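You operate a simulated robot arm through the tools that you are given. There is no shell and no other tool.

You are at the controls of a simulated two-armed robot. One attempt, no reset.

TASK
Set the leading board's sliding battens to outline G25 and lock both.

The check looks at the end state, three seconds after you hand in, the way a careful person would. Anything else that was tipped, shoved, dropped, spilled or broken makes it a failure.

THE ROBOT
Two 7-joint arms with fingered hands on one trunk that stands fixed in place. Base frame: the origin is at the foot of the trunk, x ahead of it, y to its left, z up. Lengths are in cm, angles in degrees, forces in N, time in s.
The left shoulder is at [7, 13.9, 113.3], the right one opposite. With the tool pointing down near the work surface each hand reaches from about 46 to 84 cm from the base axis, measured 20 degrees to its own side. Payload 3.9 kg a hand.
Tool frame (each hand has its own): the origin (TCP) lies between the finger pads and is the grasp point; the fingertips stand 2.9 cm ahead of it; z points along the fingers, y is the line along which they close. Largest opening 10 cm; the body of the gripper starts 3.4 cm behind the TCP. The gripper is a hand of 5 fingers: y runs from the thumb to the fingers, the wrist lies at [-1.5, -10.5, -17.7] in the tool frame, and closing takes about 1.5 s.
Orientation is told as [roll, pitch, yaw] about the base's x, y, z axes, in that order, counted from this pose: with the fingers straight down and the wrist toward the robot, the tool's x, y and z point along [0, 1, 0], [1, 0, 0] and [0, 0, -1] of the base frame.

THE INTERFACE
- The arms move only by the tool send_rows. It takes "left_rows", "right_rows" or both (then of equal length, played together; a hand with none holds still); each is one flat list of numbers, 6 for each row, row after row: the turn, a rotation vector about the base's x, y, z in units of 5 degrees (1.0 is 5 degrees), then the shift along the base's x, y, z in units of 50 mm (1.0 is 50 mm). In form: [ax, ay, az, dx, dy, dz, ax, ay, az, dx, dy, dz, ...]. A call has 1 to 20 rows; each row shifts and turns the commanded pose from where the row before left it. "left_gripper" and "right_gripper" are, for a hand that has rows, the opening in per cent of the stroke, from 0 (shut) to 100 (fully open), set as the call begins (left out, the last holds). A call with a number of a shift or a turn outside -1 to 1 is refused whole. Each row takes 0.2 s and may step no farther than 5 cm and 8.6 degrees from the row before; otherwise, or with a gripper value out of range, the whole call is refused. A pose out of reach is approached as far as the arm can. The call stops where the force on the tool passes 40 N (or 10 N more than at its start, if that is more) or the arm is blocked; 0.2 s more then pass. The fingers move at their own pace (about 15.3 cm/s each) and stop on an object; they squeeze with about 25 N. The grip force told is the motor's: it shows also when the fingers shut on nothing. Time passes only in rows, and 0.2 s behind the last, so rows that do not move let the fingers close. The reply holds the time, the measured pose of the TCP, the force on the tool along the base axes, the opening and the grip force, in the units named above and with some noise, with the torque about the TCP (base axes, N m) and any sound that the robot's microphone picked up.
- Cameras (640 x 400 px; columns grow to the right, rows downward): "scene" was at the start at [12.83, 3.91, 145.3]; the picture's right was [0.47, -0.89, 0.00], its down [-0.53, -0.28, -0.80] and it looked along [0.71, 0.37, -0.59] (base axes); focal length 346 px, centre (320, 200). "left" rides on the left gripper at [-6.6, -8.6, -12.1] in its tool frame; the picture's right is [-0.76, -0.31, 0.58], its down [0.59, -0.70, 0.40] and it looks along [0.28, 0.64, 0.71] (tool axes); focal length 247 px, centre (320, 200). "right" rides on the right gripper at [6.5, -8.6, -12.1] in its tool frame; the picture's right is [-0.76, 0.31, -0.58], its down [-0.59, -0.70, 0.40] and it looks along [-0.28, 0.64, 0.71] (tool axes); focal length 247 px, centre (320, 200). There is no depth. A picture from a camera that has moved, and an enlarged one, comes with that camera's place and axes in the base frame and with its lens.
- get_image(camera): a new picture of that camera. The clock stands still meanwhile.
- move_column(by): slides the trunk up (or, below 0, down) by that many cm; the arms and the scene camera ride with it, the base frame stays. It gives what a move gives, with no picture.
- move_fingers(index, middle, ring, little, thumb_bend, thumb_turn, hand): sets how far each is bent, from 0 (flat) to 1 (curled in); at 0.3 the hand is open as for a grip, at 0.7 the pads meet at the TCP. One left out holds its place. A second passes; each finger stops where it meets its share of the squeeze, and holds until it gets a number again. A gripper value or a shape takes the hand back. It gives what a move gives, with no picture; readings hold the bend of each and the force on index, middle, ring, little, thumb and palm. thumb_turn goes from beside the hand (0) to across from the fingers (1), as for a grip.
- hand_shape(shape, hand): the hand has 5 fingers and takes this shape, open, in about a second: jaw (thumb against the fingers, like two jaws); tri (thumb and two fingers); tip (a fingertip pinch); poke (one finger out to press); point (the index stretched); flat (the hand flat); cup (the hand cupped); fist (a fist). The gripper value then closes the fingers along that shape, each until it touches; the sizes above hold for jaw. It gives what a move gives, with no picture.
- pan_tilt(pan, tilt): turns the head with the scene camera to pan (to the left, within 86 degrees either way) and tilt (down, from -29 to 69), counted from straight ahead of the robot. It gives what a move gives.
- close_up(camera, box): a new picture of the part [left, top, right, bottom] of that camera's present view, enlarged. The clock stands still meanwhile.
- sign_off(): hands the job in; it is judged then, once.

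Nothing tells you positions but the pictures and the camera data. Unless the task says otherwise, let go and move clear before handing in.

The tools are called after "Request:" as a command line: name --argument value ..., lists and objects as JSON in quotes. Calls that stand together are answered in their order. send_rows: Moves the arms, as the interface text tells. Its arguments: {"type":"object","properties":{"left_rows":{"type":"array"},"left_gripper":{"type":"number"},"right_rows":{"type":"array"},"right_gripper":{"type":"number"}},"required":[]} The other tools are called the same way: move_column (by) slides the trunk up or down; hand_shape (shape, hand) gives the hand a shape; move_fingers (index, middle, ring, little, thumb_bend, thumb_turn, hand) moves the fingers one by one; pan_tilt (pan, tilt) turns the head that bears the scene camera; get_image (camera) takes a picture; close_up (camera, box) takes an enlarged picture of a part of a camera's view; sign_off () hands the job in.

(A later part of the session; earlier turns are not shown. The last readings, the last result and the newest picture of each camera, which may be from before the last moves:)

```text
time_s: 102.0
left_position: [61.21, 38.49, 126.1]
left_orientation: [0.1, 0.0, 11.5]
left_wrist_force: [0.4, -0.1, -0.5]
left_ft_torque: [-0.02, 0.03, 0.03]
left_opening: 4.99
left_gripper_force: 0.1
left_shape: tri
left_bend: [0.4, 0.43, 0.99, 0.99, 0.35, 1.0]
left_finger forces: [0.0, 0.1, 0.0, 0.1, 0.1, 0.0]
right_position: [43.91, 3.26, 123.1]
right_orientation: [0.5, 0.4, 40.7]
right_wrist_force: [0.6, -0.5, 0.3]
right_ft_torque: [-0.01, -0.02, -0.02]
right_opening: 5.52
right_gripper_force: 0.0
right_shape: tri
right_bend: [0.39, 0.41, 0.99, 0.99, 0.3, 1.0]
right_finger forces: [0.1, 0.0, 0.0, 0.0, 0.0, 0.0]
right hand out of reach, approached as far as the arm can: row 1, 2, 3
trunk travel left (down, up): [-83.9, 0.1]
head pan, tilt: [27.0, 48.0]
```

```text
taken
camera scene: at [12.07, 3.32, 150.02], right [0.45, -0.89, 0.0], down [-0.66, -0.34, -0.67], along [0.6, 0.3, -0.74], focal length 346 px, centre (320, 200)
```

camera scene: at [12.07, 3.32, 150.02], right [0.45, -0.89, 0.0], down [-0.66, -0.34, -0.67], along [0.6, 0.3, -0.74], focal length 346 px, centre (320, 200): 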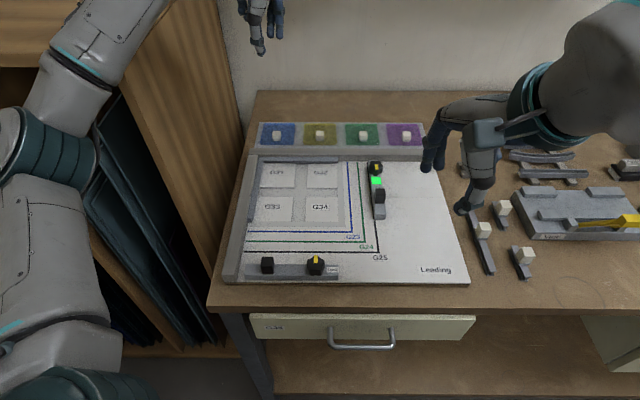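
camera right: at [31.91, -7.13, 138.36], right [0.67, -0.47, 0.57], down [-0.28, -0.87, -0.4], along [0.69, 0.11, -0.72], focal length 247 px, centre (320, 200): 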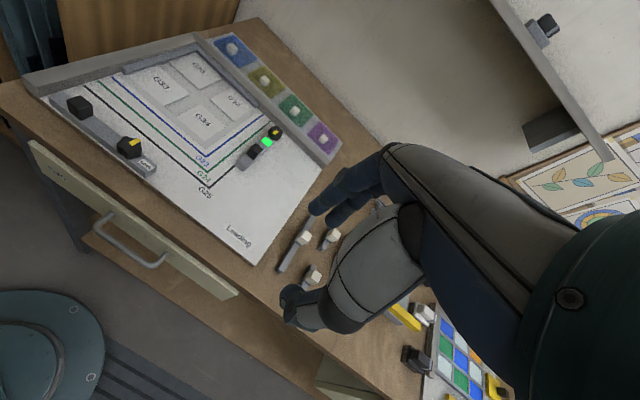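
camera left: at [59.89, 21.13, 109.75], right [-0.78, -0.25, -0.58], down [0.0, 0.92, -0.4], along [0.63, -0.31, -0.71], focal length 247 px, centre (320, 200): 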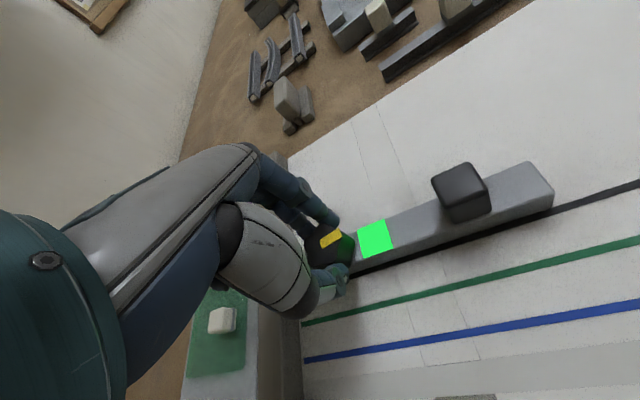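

Request:
send_rows --right_rows '[0, 0, 0.8, 0.04, 0.4, -0.2, 0, 0, 0.8, 0.04, 0.4, -0.2, 0, 0, 0.8, 0.02, 0.4, -0.2, 0, 0, 0.8, 0, 0.4, -0.2, 0, 0, 0.8, 0, 0.4, -0.2, 0, 0, 0.8, 0, 0.4, -0.2, 0, 0, 0.8, 0, 0.3, -0.2, 0, 0, 0.8, 0, 0.3, -0.2, 0, 0, 0, 0, 0, 0]'

Request:
get_image --camera "scene"

Request:
get_image --camera "right"

```text
time_s: 104.0
left_position: [61.33, 38.47, 126.04]
left_orientation: [0.2, -0.1, 11.5]
left_wrist_force: [0.4, 0.2, 0.3]
left_ft_torque: [0.01, 0.0, -0.01]
left_opening: 5.01
left_gripper_force: 0.1
left_shape: tri
left_bend: [0.4, 0.43, 0.99, 0.99, 0.35, 1.0]
left_finger forces: [0.1, 0.0, 0.0, 0.1, 0.0, 0.0]
right_position: [44.47, 10.25, 119.58]
right_orientation: [0.4, 0.5, 54.5]
right_wrist_force: [-0.2, -0.8, -0.1]
right_ft_torque: [0.04, 0.01, -0.02]
right_opening: 5.5
right_gripper_force: 0.0
right_shape: tri
right_bend: [0.39, 0.41, 0.99, 0.99, 0.3, 1.0]
right_finger forces: [0.1, 0.0, 0.0, 0.1, 0.0, 0.1]
right hand out of reach, approached as far as the arm can: row 4, 5, 6, 7, 8
trunk travel left (down, up): [-83.9, 0.1]
head pan, tilt: [27.0, 48.0]
```

```text
taken
camera scene: at [12.15, 3.45, 150.01], right [0.45, -0.89, 0.0], down [-0.66, -0.34, -0.67], along [0.6, 0.3, -0.74], focal length 346 px, centre (320, 200)
```

scene: 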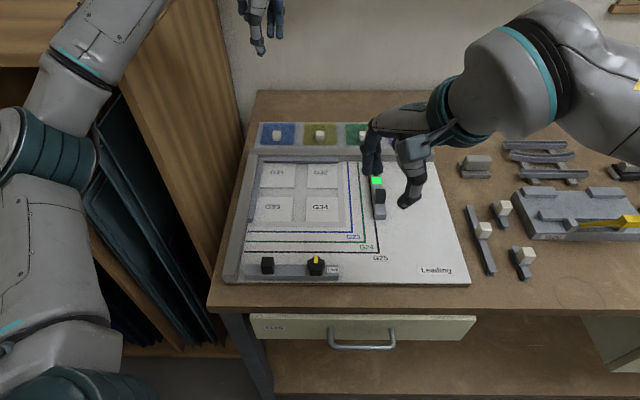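

```text
taken
camera right: at [34.12, 7.22, 131.91], right [0.8, -0.19, 0.57], down [0.07, -0.92, -0.4], along [0.6, 0.36, -0.72], focal length 247 px, centre (320, 200)
```

right: 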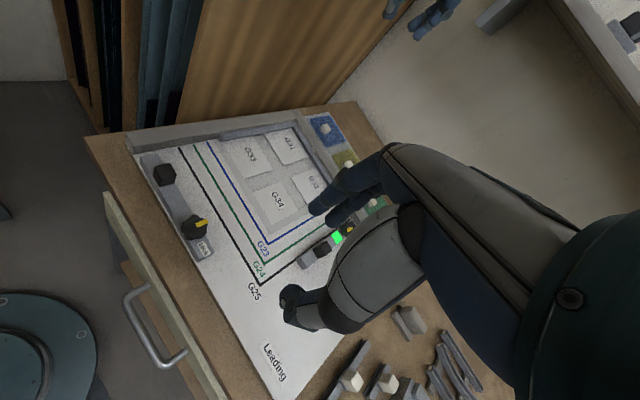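

Request:
send_rows --right_rows '[0, 0, 0, 0.2, 0, -0.4, 0, 0, 0, 0.2, 0, -0.4, 0, 0, 0, 0.1, 0, -0.4, 0, 0, 0, 0, 0, -0.4, 0, 0, 0, 0, 0, 0]'

Request:
send_rows --right_rows '[0, 0, 0.6, 0, 0.3, 0, 0, 0, 0.6, 0, 0.3, 0, 0, 0, 0.6, 0, 0.3, 0, 0, 0, 0, 0, 0, 0]'

Request:
get_image --camera "scene"

```text
time_s: 105.2
left_position: [61.18, 38.49, 126.15]
left_orientation: [0.1, -0.1, 11.6]
left_wrist_force: [0.7, 0.0, 0.5]
left_ft_torque: [-0.03, 0.02, 0.0]
left_opening: 4.99
left_gripper_force: 0.1
left_shape: tri
left_bend: [0.4, 0.43, 0.99, 0.99, 0.35, 1.0]
left_finger forces: [0.0, 0.0, 0.0, 0.1, 0.0, 0.1]
right_position: [46.9, 10.21, 111.71]
right_orientation: [0.4, 0.5, 54.5]
right_wrist_force: [0.5, -0.3, 0.7]
right_ft_torque: [-0.01, -0.04, 0.03]
right_opening: 5.51
right_gripper_force: 0.0
right_shape: tri
right_bend: [0.39, 0.41, 0.99, 0.99, 0.3, 1.0]
right_finger forces: [0.0, 0.0, 0.0, 0.0, 0.0, 0.0]
trunk travel left (down, up): [-83.9, 0.1]
head pan, tilt: [27.0, 48.0]
```

```text
time_s: 106.2
left_position: [61.28, 38.64, 126.08]
left_orientation: [0.1, -0.1, 11.6]
left_wrist_force: [-0.7, 0.7, 0.3]
left_ft_torque: [0.01, -0.02, 0.02]
left_opening: 4.98
left_gripper_force: 0.1
left_shape: tri
left_bend: [0.4, 0.43, 0.99, 0.99, 0.35, 1.0]
left_finger forces: [0.0, 0.0, 0.0, 0.0, 0.0, 0.0]
right_position: [46.88, 11.7, 111.8]
right_orientation: [0.5, 0.5, 57.7]
right_wrist_force: [-0.2, 0.5, -0.4]
right_ft_torque: [0.01, -0.01, -0.01]
right_opening: 5.52
right_gripper_force: 0.1
right_shape: tri
right_bend: [0.39, 0.41, 0.99, 0.99, 0.3, 1.0]
right_finger forces: [0.0, 0.0, 0.0, 0.0, 0.0, 0.1]
right hand out of reach, approached as far as the arm can: row 2, 3
trunk travel left (down, up): [-83.9, 0.1]
head pan, tilt: [27.0, 48.0]
```

```text
taken
camera scene: at [12.15, 3.47, 150.01], right [0.45, -0.89, 0.0], down [-0.66, -0.34, -0.67], along [0.6, 0.3, -0.74], focal length 346 px, centre (320, 200)
```

scene: 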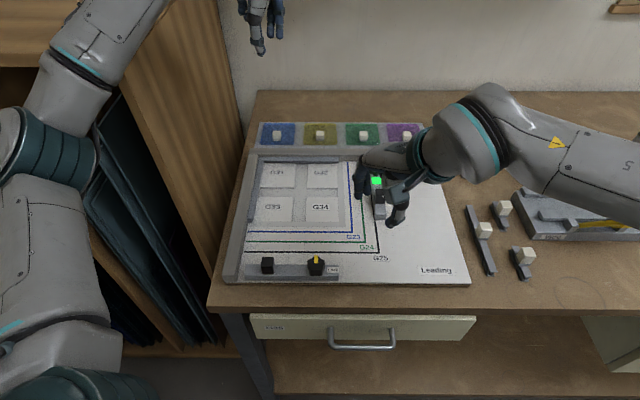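

Request:
send_rows --right_rows '[0, 0, -0.8, 0, 0.25, -0.1, 0, 0, -0.8, 0, 0.25, -0.1, 0, 0, -0.8, 0, 0.25, -0.1, 0, 0, -0.8, -0.1, 0.25, -0.1, 0, 0, 0, 0, 0, 0]'

Request:
get_image --camera "scene"

```text
time_s: 107.4
left_position: [61.19, 38.5, 125.99]
left_orientation: [0.1, 0.0, 11.6]
left_wrist_force: [0.5, 0.0, 0.5]
left_ft_torque: [0.02, 0.0, -0.02]
left_opening: 4.98
left_gripper_force: 0.1
left_shape: tri
left_bend: [0.4, 0.43, 0.99, 0.99, 0.35, 1.0]
left_finger forces: [0.0, 0.0, 0.1, 0.0, 0.0, 0.0]
right_position: [46.4, 16.63, 109.76]
right_orientation: [0.4, 0.5, 41.5]
right_wrist_force: [-0.8, 1.2, 0.8]
right_ft_torque: [0.05, 0.01, 0.0]
right_opening: 5.5
right_gripper_force: 0.0
right_shape: tri
right_bend: [0.39, 0.41, 0.99, 0.99, 0.3, 1.0]
right_finger forces: [0.1, 0.0, 0.0, 0.0, 0.0, 0.0]
trunk travel left (down, up): [-83.9, 0.1]
head pan, tilt: [27.0, 48.0]
```

```text
taken
camera scene: at [12.15, 3.36, 150.02], right [0.45, -0.89, 0.0], down [-0.66, -0.34, -0.67], along [0.6, 0.3, -0.74], focal length 346 px, centre (320, 200)
```

scene: 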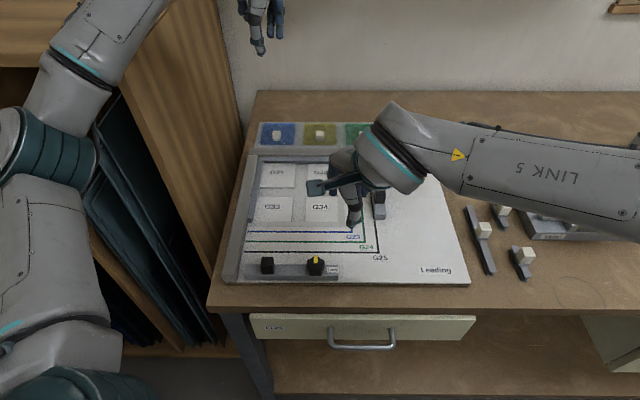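

Request:
send_rows --right_rows '[0, 0, 0, -0.25, 0.1, -0.1, 0, 0, 0, -0.25, 0.1, -0.1, 0, 0, 0, -0.25, 0.1, 0, 0, 0, 0, -0.25, 0.1, 0, 0, 0, 0, 0, 0, 0]'

Request:
get_image --camera "scene"

Request:
get_image --camera "right"

```text
time_s: 108.6
left_position: [61.18, 38.53, 126.15]
left_orientation: [0.1, 0.0, 11.5]
left_wrist_force: [0.4, 0.0, -0.7]
left_ft_torque: [0.02, -0.01, -0.01]
left_opening: 4.99
left_gripper_force: 0.0
left_shape: tri
left_bend: [0.4, 0.43, 0.99, 0.99, 0.35, 1.0]
left_finger forces: [0.0, 0.0, 0.1, 0.0, 0.0, 0.0]
right_position: [41.51, 18.72, 108.89]
right_orientation: [0.4, 0.5, 41.5]
right_wrist_force: [0.5, -0.1, 0.4]
right_ft_torque: [0.01, 0.01, 0.0]
right_opening: 5.49
right_gripper_force: 0.0
right_shape: tri
right_bend: [0.39, 0.41, 0.99, 0.99, 0.3, 1.0]
right_finger forces: [0.0, 0.1, 0.0, 0.1, 0.1, 0.0]
trunk travel left (down, up): [-83.9, 0.1]
head pan, tilt: [27.0, 48.0]
```

```text
taken
camera scene: at [12.16, 3.4, 150.01], right [0.45, -0.89, 0.0], down [-0.66, -0.34, -0.67], along [0.6, 0.3, -0.74], focal length 346 px, centre (320, 200)
```

scene: 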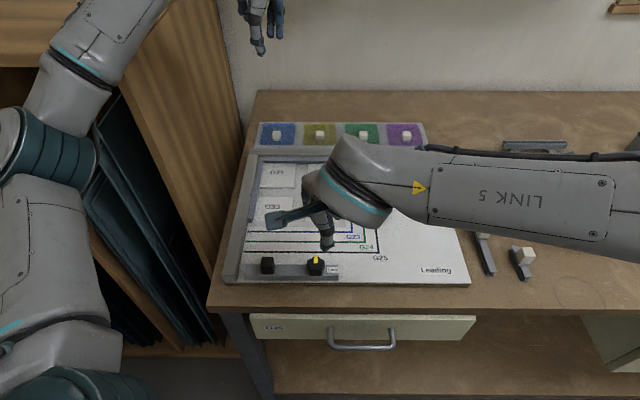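

```text
taken
camera right: at [30.73, 18.06, 121.03], right [0.74, -0.36, 0.57], down [-0.14, -0.91, -0.4], along [0.66, 0.21, -0.72], focal length 247 px, centre (320, 200)
```

right: 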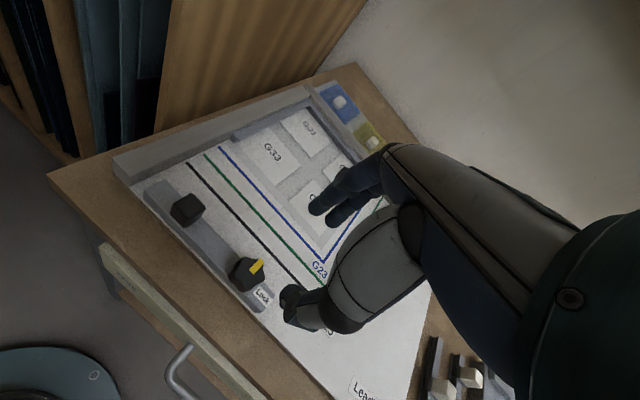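

The right arm reaches the knob zone at yaw about 41°. I'll measure the knob, handle and line with the right camera.

Request:
close_up --camera "right" --box '[150, 170, 310, 320]'

Request:
close_up --camera "scene" --box '[220, 220, 400, 300]'

Request:
close_up --camera "scene" --box '[300, 250, 340, 280]'

```text
2.67 times, centred on (230, 245) of right
camera zoom: at [30.73, 18.06, 121.03], right [0.74, -0.36, 0.57], down [-0.14, -0.91, -0.4], along [0.66, 0.21, -0.72], focal length 659 px, centre (560, 80)
```

zoom: 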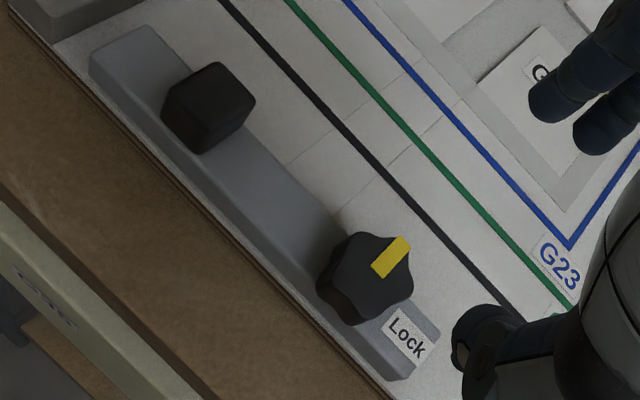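

```text
3.56 times, centred on (310, 260) of scene
camera zoom: at [12.16, 3.4, 150.01], right [0.45, -0.89, 0.0], down [-0.66, -0.34, -0.67], along [0.6, 0.3, -0.74], focal length 1230 px, centre (356, -13)
```

zoom: 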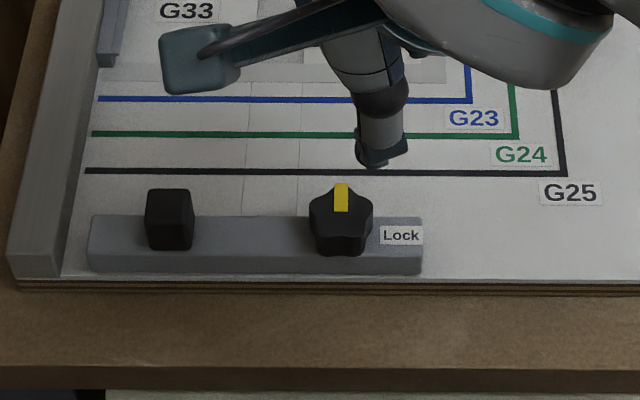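

```text
13.33 times, centred on (320, 265) of scene
camera zoom: at [12.16, 3.4, 150.01], right [0.45, -0.89, 0.0], down [-0.66, -0.34, -0.67], along [0.6, 0.3, -0.74], focal length 4613 px, centre (320, -667)
```

zoom: 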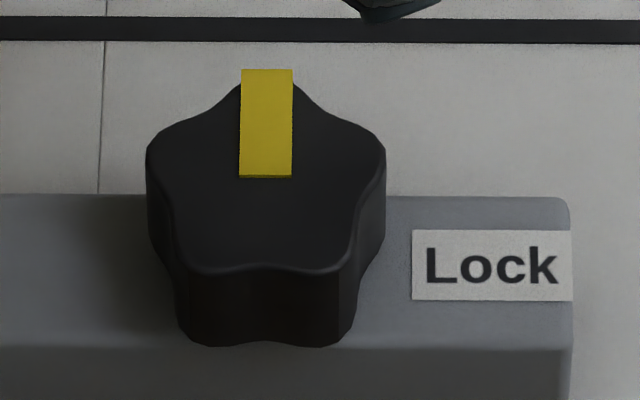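

Request:
send_rows --right_rows '[-0.08, -0.1, -1, 0.15, 0.1, -0.1, 0, 0, -1, 0.15, 0.1, -0.1, 0, 0, -1, 0.15, 0.1, -0.1, 0, 0, -1, 0.15, 0.1, -0.1, 0, 0, 0, 0, 0, 0]'

Request:
send_rows --right_rows '[0, 0, -1, 0, 0, 0, 0, 0, -1, 0, 0, 0, 0, 0, -1, 0, 0, 0, 0, 0, -1, 0, 0, 0, 0, 0, 0, 0, 0, 0]'

Request:
get_image --camera "scene"

```text
time_s: 109.8
left_position: [61.13, 38.54, 126.14]
left_orientation: [0.2, -0.2, 11.5]
left_wrist_force: [0.3, -0.1, -0.3]
left_ft_torque: [0.01, -0.02, -0.03]
left_opening: 5.0
left_gripper_force: 0.1
left_shape: tri
left_bend: [0.4, 0.43, 0.99, 0.99, 0.35, 1.0]
left_finger forces: [0.0, 0.0, 0.0, 0.0, 0.1, 0.1]
right_position: [44.42, 20.79, 106.77]
right_orientation: [-0.2, 0.3, 21.3]
right_wrist_force: [0.5, -0.3, 0.1]
right_ft_torque: [0.01, 0.0, -0.02]
right_opening: 5.52
right_gripper_force: 0.1
right_shape: tri
right_bend: [0.39, 0.41, 0.99, 0.99, 0.3, 1.0]
right_finger forces: [0.0, 0.1, 0.0, 0.0, 0.0, 0.0]
trunk travel left (down, up): [-83.9, 0.1]
head pan, tilt: [27.0, 48.0]
```

```text
time_s: 111.0
left_position: [61.18, 38.55, 126.1]
left_orientation: [0.1, -0.1, 11.5]
left_wrist_force: [0.7, 0.5, 0.0]
left_ft_torque: [0.02, 0.01, 0.0]
left_opening: 5.0
left_gripper_force: 0.1
left_shape: tri
left_bend: [0.4, 0.43, 0.99, 0.99, 0.35, 1.0]
left_finger forces: [0.0, 0.0, 0.0, 0.0, 0.1, 0.1]
right_position: [44.45, 20.68, 106.77]
right_orientation: [-0.2, 0.3, 1.5]
right_wrist_force: [1.0, 0.0, -0.5]
right_ft_torque: [0.0, -0.05, -0.02]
right_opening: 5.51
right_gripper_force: 0.0
right_shape: tri
right_bend: [0.39, 0.41, 0.99, 0.99, 0.3, 1.0]
right_finger forces: [0.1, 0.0, 0.1, 0.0, 0.1, 0.0]
trunk travel left (down, up): [-83.9, 0.1]
head pan, tilt: [27.0, 48.0]
```

```text
taken
camera scene: at [12.14, 3.39, 150.02], right [0.45, -0.89, 0.0], down [-0.66, -0.34, -0.67], along [0.6, 0.3, -0.74], focal length 346 px, centre (320, 200)
```

scene: 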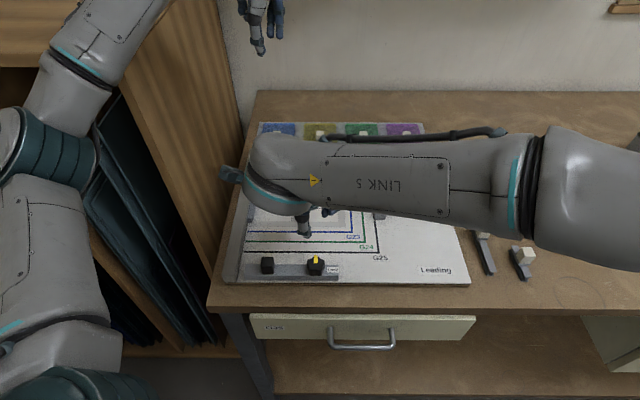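

Request:
send_rows --right_rows '[0, 0, -1, 0, 0, 0, 0, 0, -1, 0, 0, 0, 0, 0, -1, 0, 0, 0, 0, 0, 0, 0, 0, 0]'

Request:
send_rows --right_rows '[0, 0, -1, 0, 0, 0, 0, 0, -1, 0, 0, 0, 0, 0, -1, 0, 0, 0, 0, 0, 0, 0, 0, 0]'

Request:
get_image --camera "scene"

```text
time_s: 112.0
left_position: [61.24, 38.5, 126.12]
left_orientation: [0.0, -0.2, 11.6]
left_wrist_force: [0.8, -0.4, -0.5]
left_ft_torque: [-0.02, -0.02, 0.0]
left_opening: 5.0
left_gripper_force: 0.0
left_shape: tri
left_bend: [0.4, 0.43, 0.99, 0.99, 0.35, 1.0]
left_finger forces: [0.1, 0.0, 0.0, 0.0, 0.0, 0.2]
right_position: [44.45, 20.68, 106.8]
right_orientation: [-0.1, 0.4, -13.5]
right_wrist_force: [0.6, -0.6, 0.7]
right_ft_torque: [-0.01, -0.02, 0.02]
right_opening: 5.51
right_gripper_force: 0.0
right_shape: tri
right_bend: [0.39, 0.41, 0.99, 0.99, 0.3, 1.0]
right_finger forces: [0.1, 0.1, 0.0, 0.0, 0.0, 0.1]
trunk travel left (down, up): [-83.9, 0.1]
head pan, tilt: [27.0, 48.0]
```

```text
time_s: 113.0
left_position: [61.12, 38.54, 126.09]
left_orientation: [0.2, -0.2, 11.5]
left_wrist_force: [0.1, 0.7, -0.3]
left_ft_torque: [-0.05, -0.04, -0.03]
left_opening: 4.99
left_gripper_force: 0.0
left_shape: tri
left_bend: [0.4, 0.43, 0.99, 0.99, 0.35, 1.0]
left_finger forces: [0.0, 0.0, 0.0, 0.0, 0.1, 0.0]
right_position: [45.73, 19.91, 107.94]
right_orientation: [1.2, 1.5, -30.4]
right_wrist_force: [0.1, -0.4, 0.4]
right_ft_torque: [-0.02, 0.0, -0.02]
right_opening: 5.49
right_gripper_force: 0.1
right_shape: tri
right_bend: [0.39, 0.41, 0.99, 0.99, 0.3, 1.0]
right_finger forces: [0.0, 0.0, 0.0, 0.1, 0.0, 0.0]
trunk travel left (down, up): [-83.9, 0.1]
head pan, tilt: [27.0, 48.0]
```

```text
taken
camera scene: at [12.11, 3.47, 150.02], right [0.45, -0.89, 0.0], down [-0.66, -0.34, -0.67], along [0.6, 0.3, -0.74], focal length 346 px, centre (320, 200)
```

scene: 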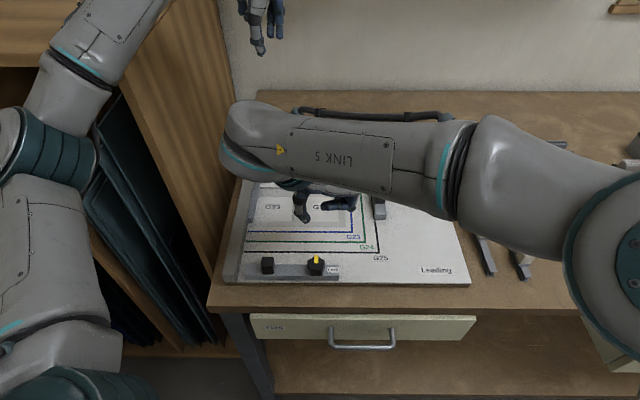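

The right hand's usable yaw here is about −20° to +48°, so this knob also needs two strokes. I'm turning back to about +45° and moving over the knob at its present place.

Request:
send_rows --right_rows '[0, 0, 0.98, -0.0447, -0.0264, -0.01, 0, 0, 0.98, -0.0447, -0.0264, -0.01, 0, 0, 0.98, -0.0447, -0.0264, -0.01, 0, 0, 0.98, -0.0447, -0.0264, -0.01, 0, 0, 0.98, -0.0447, -0.0264, -0.01, 0, 0, 0.98, -0.0447, -0.0264, -0.01, 0, 0, 0.98, -0.0447, -0.0264, -0.01, 0, 0, 0.98, -0.0447, -0.0264, -0.01, 0, 0, 0.98, -0.0447, -0.0264, -0.01, 0, 0, 0.98, -0.0447, -0.0264, -0.01, 0, 0, 0.98, -0.0447, -0.0264, -0.01, 0, 0, 0.98, -0.0447, -0.0264, -0.01, 0, 0, 0, 0, 0, 0]'

Request:
get_image --camera "right"

Request:
get_image --camera "scene"

```text
time_s: 115.8
left_position: [61.26, 38.53, 126.08]
left_orientation: [0.1, -0.1, 11.4]
left_wrist_force: [-0.4, 0.2, -0.6]
left_ft_torque: [-0.01, -0.03, -0.03]
left_opening: 5.0
left_gripper_force: 0.1
left_shape: tri
left_bend: [0.4, 0.43, 0.99, 0.99, 0.35, 1.0]
left_finger forces: [0.0, 0.0, 0.0, 0.0, 0.0, 0.0]
right_position: [41.77, 19.21, 106.13]
right_orientation: [-0.3, 0.2, 30.4]
right_wrist_force: [0.2, -0.3, -0.6]
right_ft_torque: [0.01, 0.04, 0.0]
right_opening: 5.5
right_gripper_force: 0.2
right_shape: tri
right_bend: [0.39, 0.41, 0.99, 0.99, 0.3, 1.0]
right_finger forces: [0.0, 0.0, 0.0, 0.0, 0.0, 0.1]
trunk travel left (down, up): [-83.9, 0.1]
head pan, tilt: [27.0, 48.0]
```

```text
taken
camera right: at [31.0, 20.74, 118.27], right [0.65, -0.49, 0.58], down [-0.31, -0.87, -0.39], along [0.69, 0.08, -0.72], focal length 247 px, centre (320, 200)
```

right: 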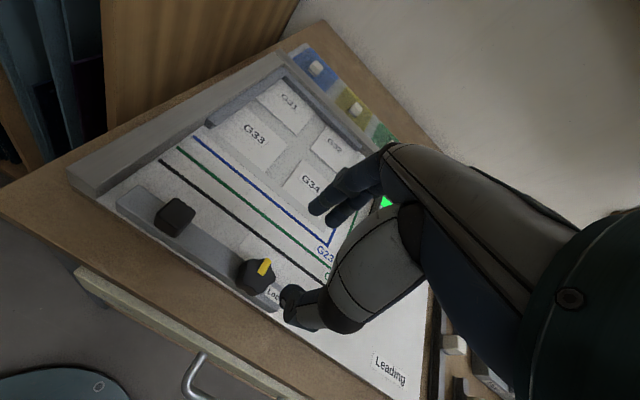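

```text
taken
camera scene: at [12.12, 3.45, 150.02], right [0.45, -0.89, 0.0], down [-0.66, -0.34, -0.67], along [0.6, 0.3, -0.74], focal length 346 px, centre (320, 200)
```

scene: 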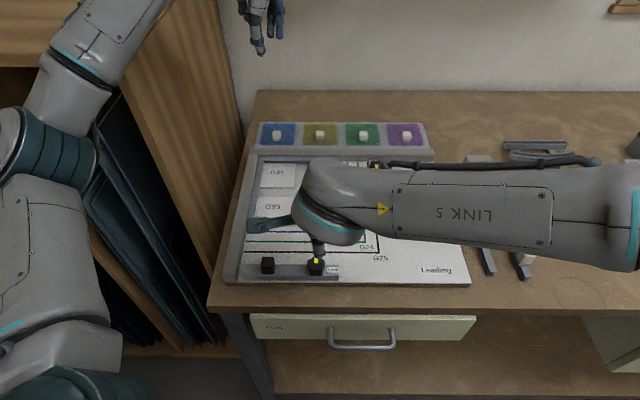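

Request:
send_rows --right_rows '[0, 0, 1, -0.07, -0.05, -0.2, 0, 0, 1, -0.07, -0.05, -0.2, 0, 0, 0, 0, 0, -0.3, 0, 0, 0, 0, 0, -0.3, 0, 0, 0, 0, 0, 0]'

Request:
get_image --camera "right"

Request:
close_up --camera "scene" --box '[230, 210, 400, 310]'

```text
time_s: 117.0
left_position: [61.31, 38.48, 126.01]
left_orientation: [0.2, -0.2, 11.5]
left_wrist_force: [0.0, -0.7, -0.2]
left_ft_torque: [0.02, 0.02, 0.01]
left_opening: 5.02
left_gripper_force: 0.0
left_shape: tri
left_bend: [0.4, 0.43, 0.99, 0.99, 0.35, 1.0]
left_finger forces: [0.0, 0.1, 0.0, 0.0, 0.0, 0.1]
right_position: [41.2, 18.67, 101.07]
right_orientation: [-0.1, 0.3, 40.4]
right_wrist_force: [-0.3, 0.1, -0.3]
right_ft_torque: [0.0, 0.0, -0.01]
right_opening: 5.51
right_gripper_force: 0.1
right_shape: tri
right_bend: [0.39, 0.41, 0.99, 0.99, 0.3, 1.0]
right_finger forces: [0.0, 0.1, 0.0, 0.0, 0.1, 0.1]
trunk travel left (down, up): [-83.9, 0.1]
head pan, tilt: [27.0, 48.0]
```

```text
taken
camera right: at [30.28, 18.34, 113.25], right [0.72, -0.37, 0.58], down [-0.16, -0.91, -0.39], along [0.67, 0.19, -0.72], focal length 247 px, centre (320, 200)
```

right: 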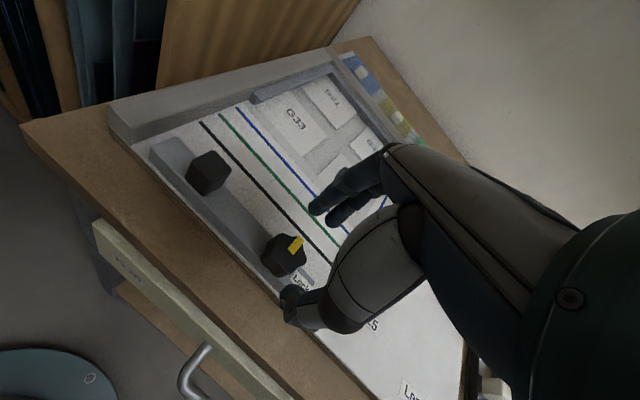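

```text
3.76 times, centred on (315, 260) of scene
camera zoom: at [12.12, 3.41, 150.02], right [0.45, -0.89, 0.0], down [-0.66, -0.34, -0.67], along [0.6, 0.3, -0.74], focal length 1302 px, centre (339, -26)
```

zoom: 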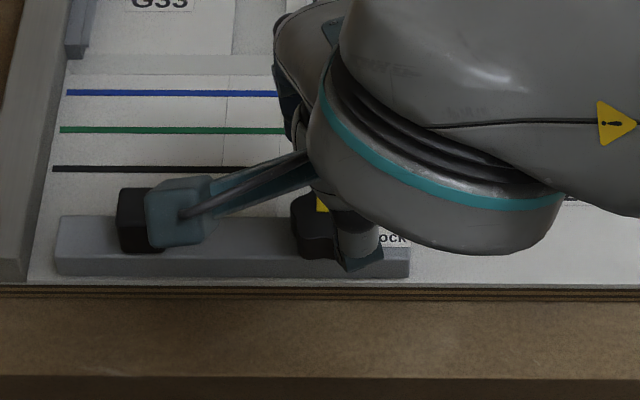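

Request:
close_up --camera "right" --box '[240, 210, 340, 290]'

```text
5.00 times, centred on (290, 250) of right
camera zoom: at [30.28, 18.34, 113.25], right [0.72, -0.37, 0.58], down [-0.16, -0.91, -0.39], along [0.67, 0.19, -0.72], focal length 1235 px, centre (470, -50)
```

zoom: 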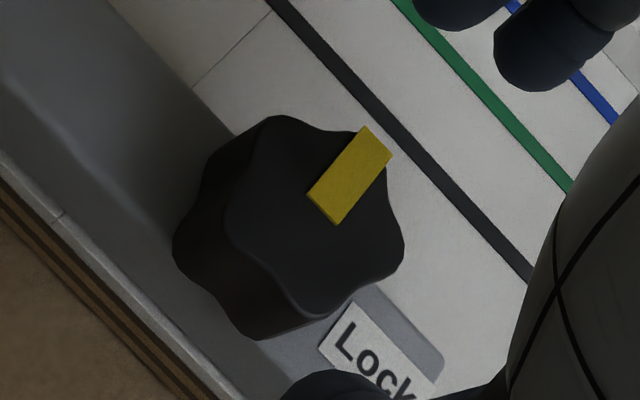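

The knob is centred between thumb and fingers to within a few mm. I'm lowering to grip height and closing.

Request:
send_rows --right_rows '[0, 0, 0, -0.02, 0.025, -0.2, 0, 0, 0, 0, 0, -0.2, 0, 0, 0, 0, 0, -0.2, 0, 0, 0, 0, 0, -0.1, 0, 0, 0, 0, 0, 0]'

Request:
get_image --camera "right"

Request:
close_up --camera "scene" --box '[230, 210, 400, 310]'

```text
time_s: 118.2
left_position: [61.12, 38.5, 126.05]
left_orientation: [0.1, -0.1, 11.4]
left_wrist_force: [-1.1, 0.4, 0.5]
left_ft_torque: [-0.03, 0.0, -0.02]
left_opening: 4.99
left_gripper_force: 0.1
left_shape: tri
left_bend: [0.4, 0.43, 0.99, 0.99, 0.35, 1.0]
left_finger forces: [0.1, 0.0, 0.1, 0.0, 0.0, 0.1]
right_position: [40.95, 18.81, 97.71]
right_orientation: [-0.2, 0.2, 40.3]
right_wrist_force: [0.0, 0.2, 0.3]
right_ft_torque: [-0.01, 0.02, 0.0]
right_opening: 5.51
right_gripper_force: 0.0
right_shape: tri
right_bend: [0.39, 0.41, 0.99, 0.99, 0.3, 1.0]
right_finger forces: [0.0, 0.1, 0.1, 0.1, 0.0, 0.1]
trunk travel left (down, up): [-83.9, 0.1]
head pan, tilt: [27.0, 48.0]
```

```text
taken
camera right: at [30.1, 18.52, 109.82], right [0.72, -0.37, 0.58], down [-0.16, -0.91, -0.39], along [0.67, 0.19, -0.72], focal length 247 px, centre (320, 200)
```

right: 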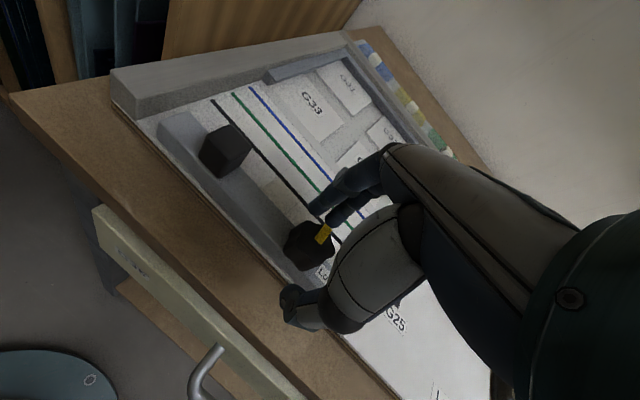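

```text
3.76 times, centred on (315, 260) of scene
camera zoom: at [12.12, 3.41, 150.02], right [0.45, -0.89, 0.0], down [-0.66, -0.34, -0.67], along [0.6, 0.3, -0.74], focal length 1302 px, centre (339, -26)
```

zoom: 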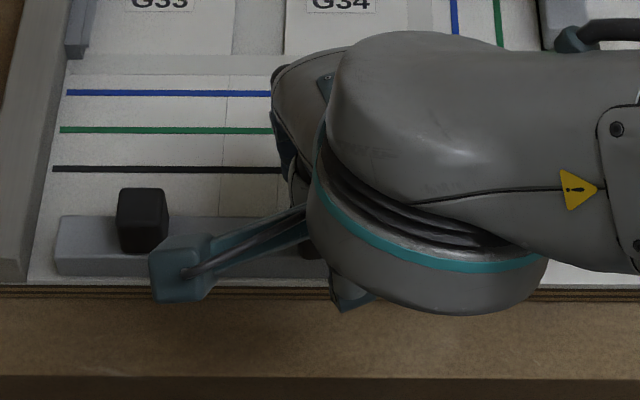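

Request:
send_rows --right_rows '[0, 0, 0, 0, 0, 0, 0, 0, 0, 0, 0, 0, 0, 0, 0, 0, 0, 0, 0, 0, 0, 0, 0, 0, 0, 0, 0, 0, 0, 0, 0, 0, 0, 0, 0, 0, 0, 0, 0, 0, 0, 0]' --right_gripper 15

Request:
get_image --camera "right"

Request:
close_up --camera "scene" --box '[225, 240, 265, 265]'

```text
time_s: 119.8
left_position: [61.3, 38.59, 126.02]
left_orientation: [0.1, 0.0, 11.5]
left_wrist_force: [-0.9, 0.0, 0.1]
left_ft_torque: [0.01, -0.02, 0.0]
left_opening: 4.97
left_gripper_force: 0.2
left_shape: tri
left_bend: [0.4, 0.43, 0.99, 0.99, 0.35, 1.0]
left_finger forces: [0.0, 0.1, 0.0, 0.0, 0.1, 0.0]
right_position: [40.96, 18.88, 97.65]
right_orientation: [-0.2, 0.3, 40.4]
right_wrist_force: [4.5, 2.8, 1.4]
right_ft_torque: [0.14, -0.12, -0.1]
right_opening: 1.94
right_gripper_force: 25.2
right_shape: tri
right_bend: [0.58, 0.56, 1.0, 1.0, 0.53, 1.0]
right_finger forces: [15.0, 11.4, 0.0, 0.0, 22.7, 0.1]
trunk travel left (down, up): [-83.9, 0.1]
head pan, tilt: [27.0, 48.0]
```

```text
taken
camera right: at [30.17, 18.56, 109.82], right [0.72, -0.37, 0.58], down [-0.16, -0.91, -0.39], along [0.67, 0.19, -0.72], focal length 247 px, centre (320, 200)
```

right: 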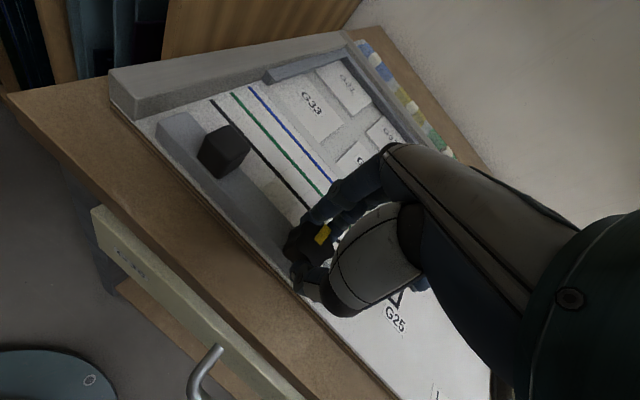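

```text
16.00 times, centred on (245, 252) of scene
camera zoom: at [12.2, 3.48, 150.01], right [0.45, -0.89, 0.0], down [-0.66, -0.34, -0.67], along [0.6, 0.3, -0.74], focal length 5535 px, centre (1520, -640)
```

zoom: 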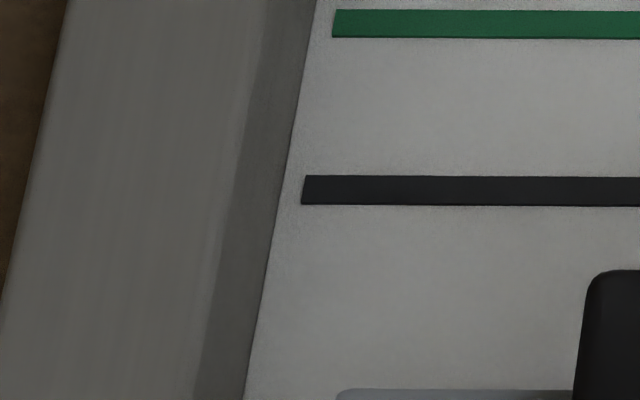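

Knob gripped. I'm sliding the near batten toward the outline, first 1.5 cm.

Request:
send_rows --right_rows '[0, 0, 0, 0.0894, 0.0448, 0, 0, 0, 0, 0.0894, 0.0448, 0, 0, 0, 0, 0.0894, 0.0448, 0, 0, 0, 0, 0, 0, 0]'

Request:
get_image --camera "right"

Request:
close_up --camera "scene" --box '[220, 220, 340, 300]'

```text
time_s: 120.8
left_position: [61.14, 38.55, 126.2]
left_orientation: [0.1, -0.1, 11.4]
left_wrist_force: [-0.3, 0.4, -0.7]
left_ft_torque: [0.02, -0.01, 0.02]
left_opening: 5.0
left_gripper_force: 0.0
left_shape: tri
left_bend: [0.4, 0.43, 0.99, 0.99, 0.35, 1.0]
left_finger forces: [0.1, 0.0, 0.1, 0.1, 0.0, 0.1]
right_position: [42.37, 19.47, 97.71]
right_orientation: [-0.3, 0.3, 40.4]
right_wrist_force: [-2.2, 4.2, 2.8]
right_ft_torque: [0.11, 0.02, -0.07]
right_opening: 1.95
right_gripper_force: 25.0
right_shape: tri
right_bend: [0.58, 0.57, 1.0, 1.0, 0.53, 1.0]
right_finger forces: [15.2, 9.7, 0.1, 0.0, 24.8, 0.0]
trunk travel left (down, up): [-83.9, 0.1]
head pan, tilt: [27.0, 48.0]
```

```text
taken
camera right: at [31.44, 19.14, 109.81], right [0.72, -0.37, 0.58], down [-0.15, -0.91, -0.39], along [0.67, 0.19, -0.72], focal length 247 px, centre (320, 200)
```

right: 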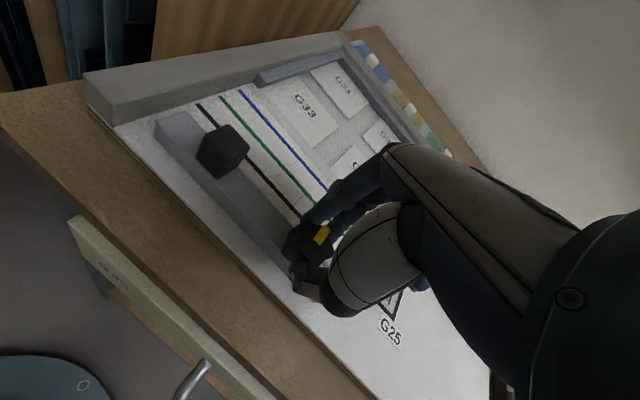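

```text
5.00 times, centred on (280, 260) of scene
camera zoom: at [12.07, 3.49, 150.02], right [0.45, -0.89, 0.0], down [-0.66, -0.34, -0.67], along [0.6, 0.3, -0.74], focal length 1730 px, centre (520, -100)
```

zoom: 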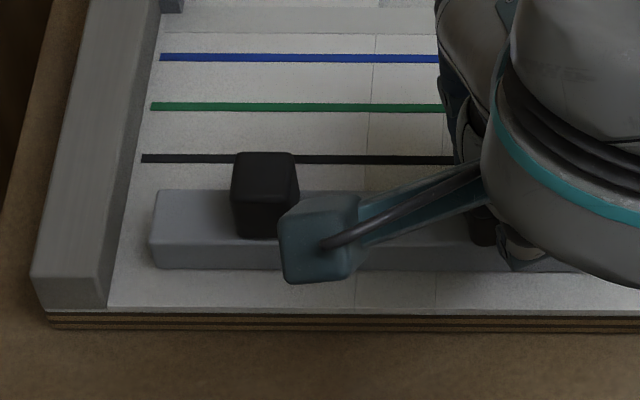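

Request:
send_rows --right_rows '[0, 0, 0, 0.0894, 0.0448, 0, 0, 0, 0, 0.0894, 0.0448, 0, 0, 0, 0, 0.0894, 0.0448, 0, 0, 0, 0, 0.0894, 0.0448, 0, 0, 0, 0, 0, 0, 0]'

Request:
close_up --camera "scene" --box '[235, 235, 285, 267]'

Request:
get_image --camera "right"

```text
time_s: 122.0
left_position: [61.14, 38.62, 126.16]
left_orientation: [0.2, -0.1, 11.5]
left_wrist_force: [-0.4, -0.4, 0.5]
left_ft_torque: [0.0, 0.0, -0.02]
left_opening: 5.0
left_gripper_force: 0.0
left_shape: tri
left_bend: [0.4, 0.43, 0.99, 0.99, 0.35, 1.0]
left_finger forces: [0.1, 0.0, 0.0, 0.0, 0.0, 0.0]
right_position: [44.18, 20.32, 97.64]
right_orientation: [-0.4, 0.3, 40.4]
right_wrist_force: [-0.9, 3.3, -1.0]
right_ft_torque: [0.08, 0.01, -0.05]
right_opening: 1.92
right_gripper_force: 25.1
right_shape: tri
right_bend: [0.58, 0.57, 1.0, 1.0, 0.53, 1.0]
right_finger forces: [15.1, 10.3, 0.0, 0.0, 24.4, 0.0]
trunk travel left (down, up): [-83.9, 0.1]
head pan, tilt: [27.0, 48.0]
```

```text
12.50 times, centred on (260, 251) of scene
camera zoom: at [12.1, 3.5, 150.02], right [0.45, -0.89, 0.0], down [-0.66, -0.34, -0.67], along [0.6, 0.3, -0.74], focal length 4324 px, centre (1070, -438)
```

zoom: 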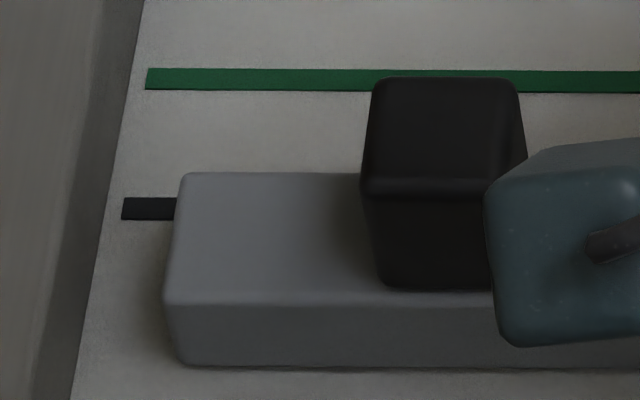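

```text
taken
camera right: at [33.3, 20.06, 109.83], right [0.72, -0.37, 0.58], down [-0.16, -0.91, -0.39], along [0.67, 0.19, -0.72], focal length 247 px, centre (320, 200)
```

right: 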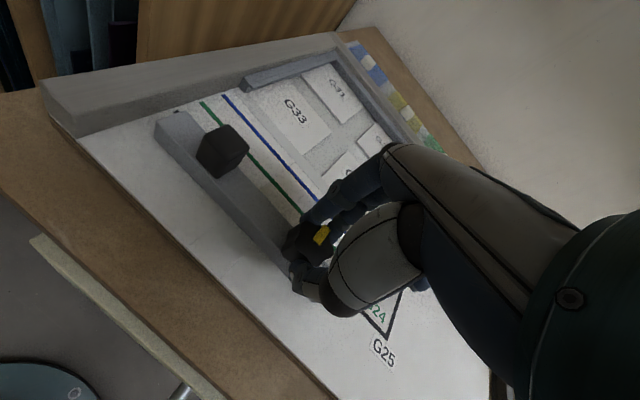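

The line's end peeks out beyond the batten, so I can measure: the inner face is about 0.45 cm short of the line centre. Next I turn the knob partway (25°) while still unlocked, and then correct the position.

Request:
send_rows --right_rows '[0, 0, -1, -0.0046, -0.0024, 0, 0, 0, -1, -0.0046, -0.0024, 0, 0, 0, -1, -0.0046, -0.0024, 0, 0, 0, -1, -0.0046, -0.0024, 0, 0, 0, -1, -0.0046, -0.0024, 0, 0, 0, 0, 0, 0, 0]'

Request:
get_image --camera "right"

Request:
close_up --camera "scene" --box '[235, 235, 285, 267]'

Request:
get_image --camera "scene"

```text
time_s: 123.4
left_position: [61.21, 38.7, 126.04]
left_orientation: [0.1, 0.0, 11.5]
left_wrist_force: [-0.7, 0.4, 0.0]
left_ft_torque: [0.02, -0.02, -0.01]
left_opening: 4.99
left_gripper_force: 0.1
left_shape: tri
left_bend: [0.4, 0.43, 0.99, 0.99, 0.35, 1.0]
left_finger forces: [0.0, 0.1, 0.1, 0.1, 0.1, 0.1]
right_position: [43.87, 20.39, 97.73]
right_orientation: [-0.3, 0.3, 15.4]
right_wrist_force: [-2.1, 6.3, 1.3]
right_ft_torque: [0.14, 0.03, 0.03]
right_opening: 1.92
right_gripper_force: 24.8
right_shape: tri
right_bend: [0.58, 0.57, 1.0, 1.0, 0.53, 1.0]
right_finger forces: [15.4, 9.8, 0.0, 0.0, 24.5, 0.0]
trunk travel left (down, up): [-83.9, 0.1]
head pan, tilt: [27.0, 48.0]
```

```text
taken
camera right: at [33.92, 24.62, 109.82], right [0.5, -0.65, 0.58], down [-0.52, -0.76, -0.39], along [0.69, -0.11, -0.72], focal length 247 px, centre (320, 200)
```

right: 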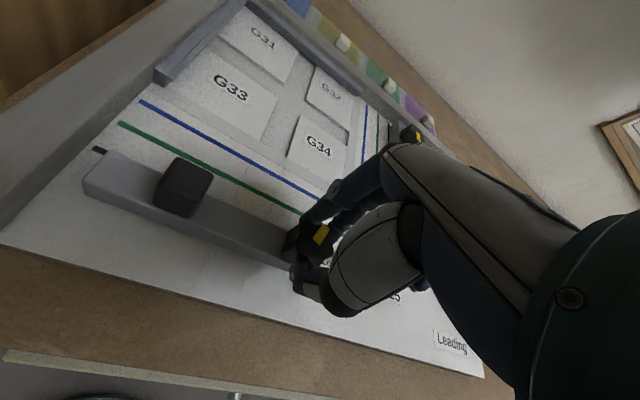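

```text
12.50 times, centred on (260, 251) of scene
camera zoom: at [12.09, 3.56, 150.02], right [0.45, -0.89, 0.0], down [-0.66, -0.34, -0.67], along [0.6, 0.3, -0.74], focal length 4324 px, centre (1070, -438)
```

zoom: 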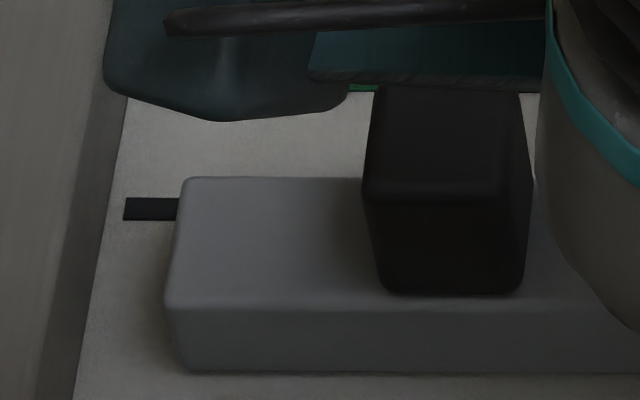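

```text
taken
camera scene: at [12.09, 3.56, 150.02], right [0.45, -0.89, 0.0], down [-0.66, -0.34, -0.67], along [0.6, 0.3, -0.74], focal length 346 px, centre (320, 200)
```

scene: 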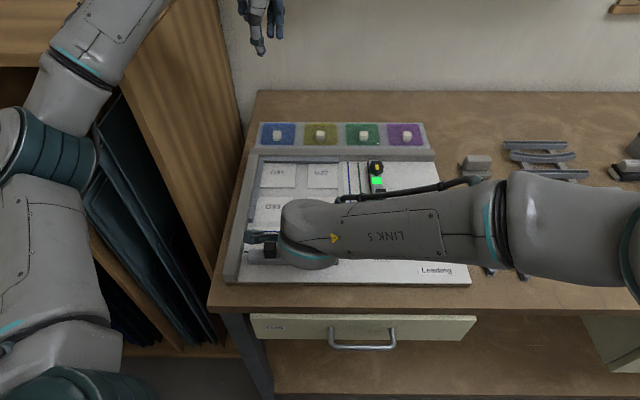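

Request:
send_rows --right_rows '[0, 0, -1, -0.0044, 0.006, 0, 0, 0, -1, -0.0044, 0.006, 0, 0, 0, -1, -0.0044, 0.006, 0, 0, 0, -1, -0.0044, 0.006, 0, 0, 0, -1, -0.0044, 0.006, 0, 0, 0, 0, 0, 0, 0]'

Request:
get_image --camera "right"

Request:
close_up --camera "scene" --box '[235, 235, 285, 267]'

```text
time_s: 124.8
left_position: [61.21, 38.56, 126.12]
left_orientation: [0.2, -0.1, 11.5]
left_wrist_force: [-0.1, -0.2, -0.3]
left_ft_torque: [0.0, -0.01, 0.0]
left_opening: 5.03
left_gripper_force: 0.1
left_shape: tri
left_bend: [0.4, 0.43, 0.99, 0.99, 0.35, 1.0]
left_finger forces: [0.0, 0.1, 0.1, 0.1, 0.0, 0.0]
right_position: [43.89, 20.49, 97.6]
right_orientation: [-0.3, 0.4, -9.8]
right_wrist_force: [-0.8, 2.4, -0.7]
right_ft_torque: [0.02, -0.02, 0.03]
right_opening: 1.89
right_gripper_force: 24.9
right_shape: tri
right_bend: [0.58, 0.57, 1.0, 1.0, 0.53, 1.0]
right_finger forces: [13.9, 11.7, 0.0, 0.0, 24.8, 0.0]
trunk travel left (down, up): [-83.9, 0.1]
head pan, tilt: [27.0, 48.0]
```

```text
taken
camera right: at [36.54, 28.56, 109.83], right [0.18, -0.8, 0.58], down [-0.8, -0.46, -0.39], along [0.58, -0.39, -0.72], focal length 247 px, centre (320, 200)
```

right: 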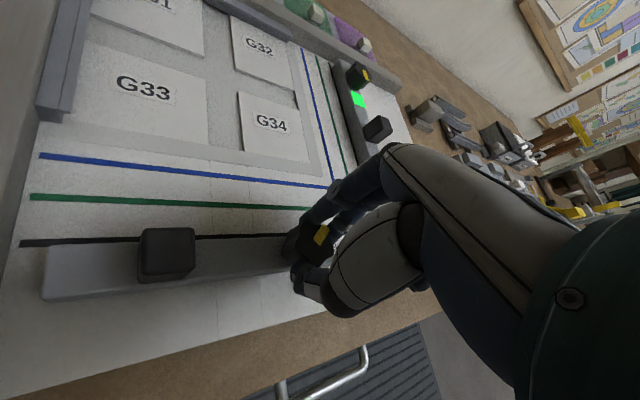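

```text
12.50 times, centred on (260, 251) of scene
camera zoom: at [12.11, 3.48, 150.01], right [0.45, -0.89, 0.0], down [-0.66, -0.34, -0.67], along [0.6, 0.3, -0.74], focal length 4324 px, centre (1070, -438)
```

zoom: 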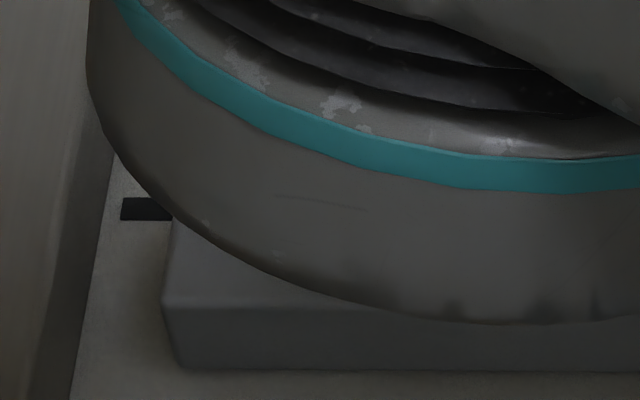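

Now the right camera looks almost straight down along the batten's inner edge. I'll zoom in there.

Request:
close_up --camera "right" --box '[10, 215, 150, 300]'

Request:
close_up --camera "right" --box '[180, 210, 320, 297]'

```text
4.57 times, centred on (80, 258) of right
camera zoom: at [36.54, 28.56, 109.83], right [0.18, -0.8, 0.58], down [-0.8, -0.46, -0.39], along [0.58, -0.39, -0.72], focal length 1129 px, centre (1417, -63)
```

zoom: 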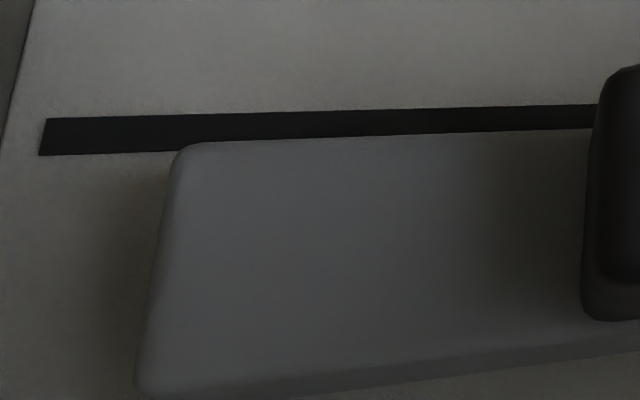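

```text
4.57 times, centred on (250, 254) of right
camera zoom: at [36.54, 28.56, 109.83], right [0.18, -0.8, 0.58], down [-0.8, -0.46, -0.39], along [0.58, -0.39, -0.72], focal length 1129 px, centre (640, -45)
```

zoom: 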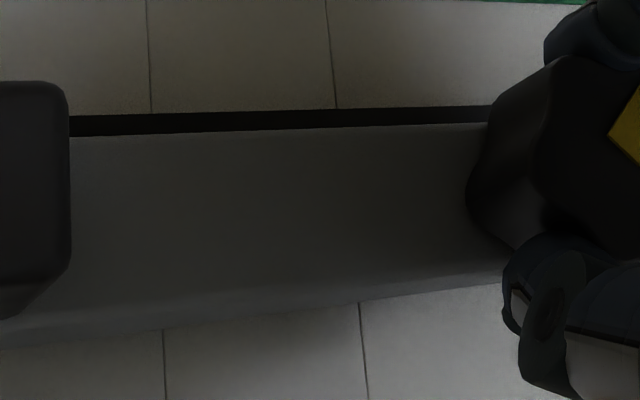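

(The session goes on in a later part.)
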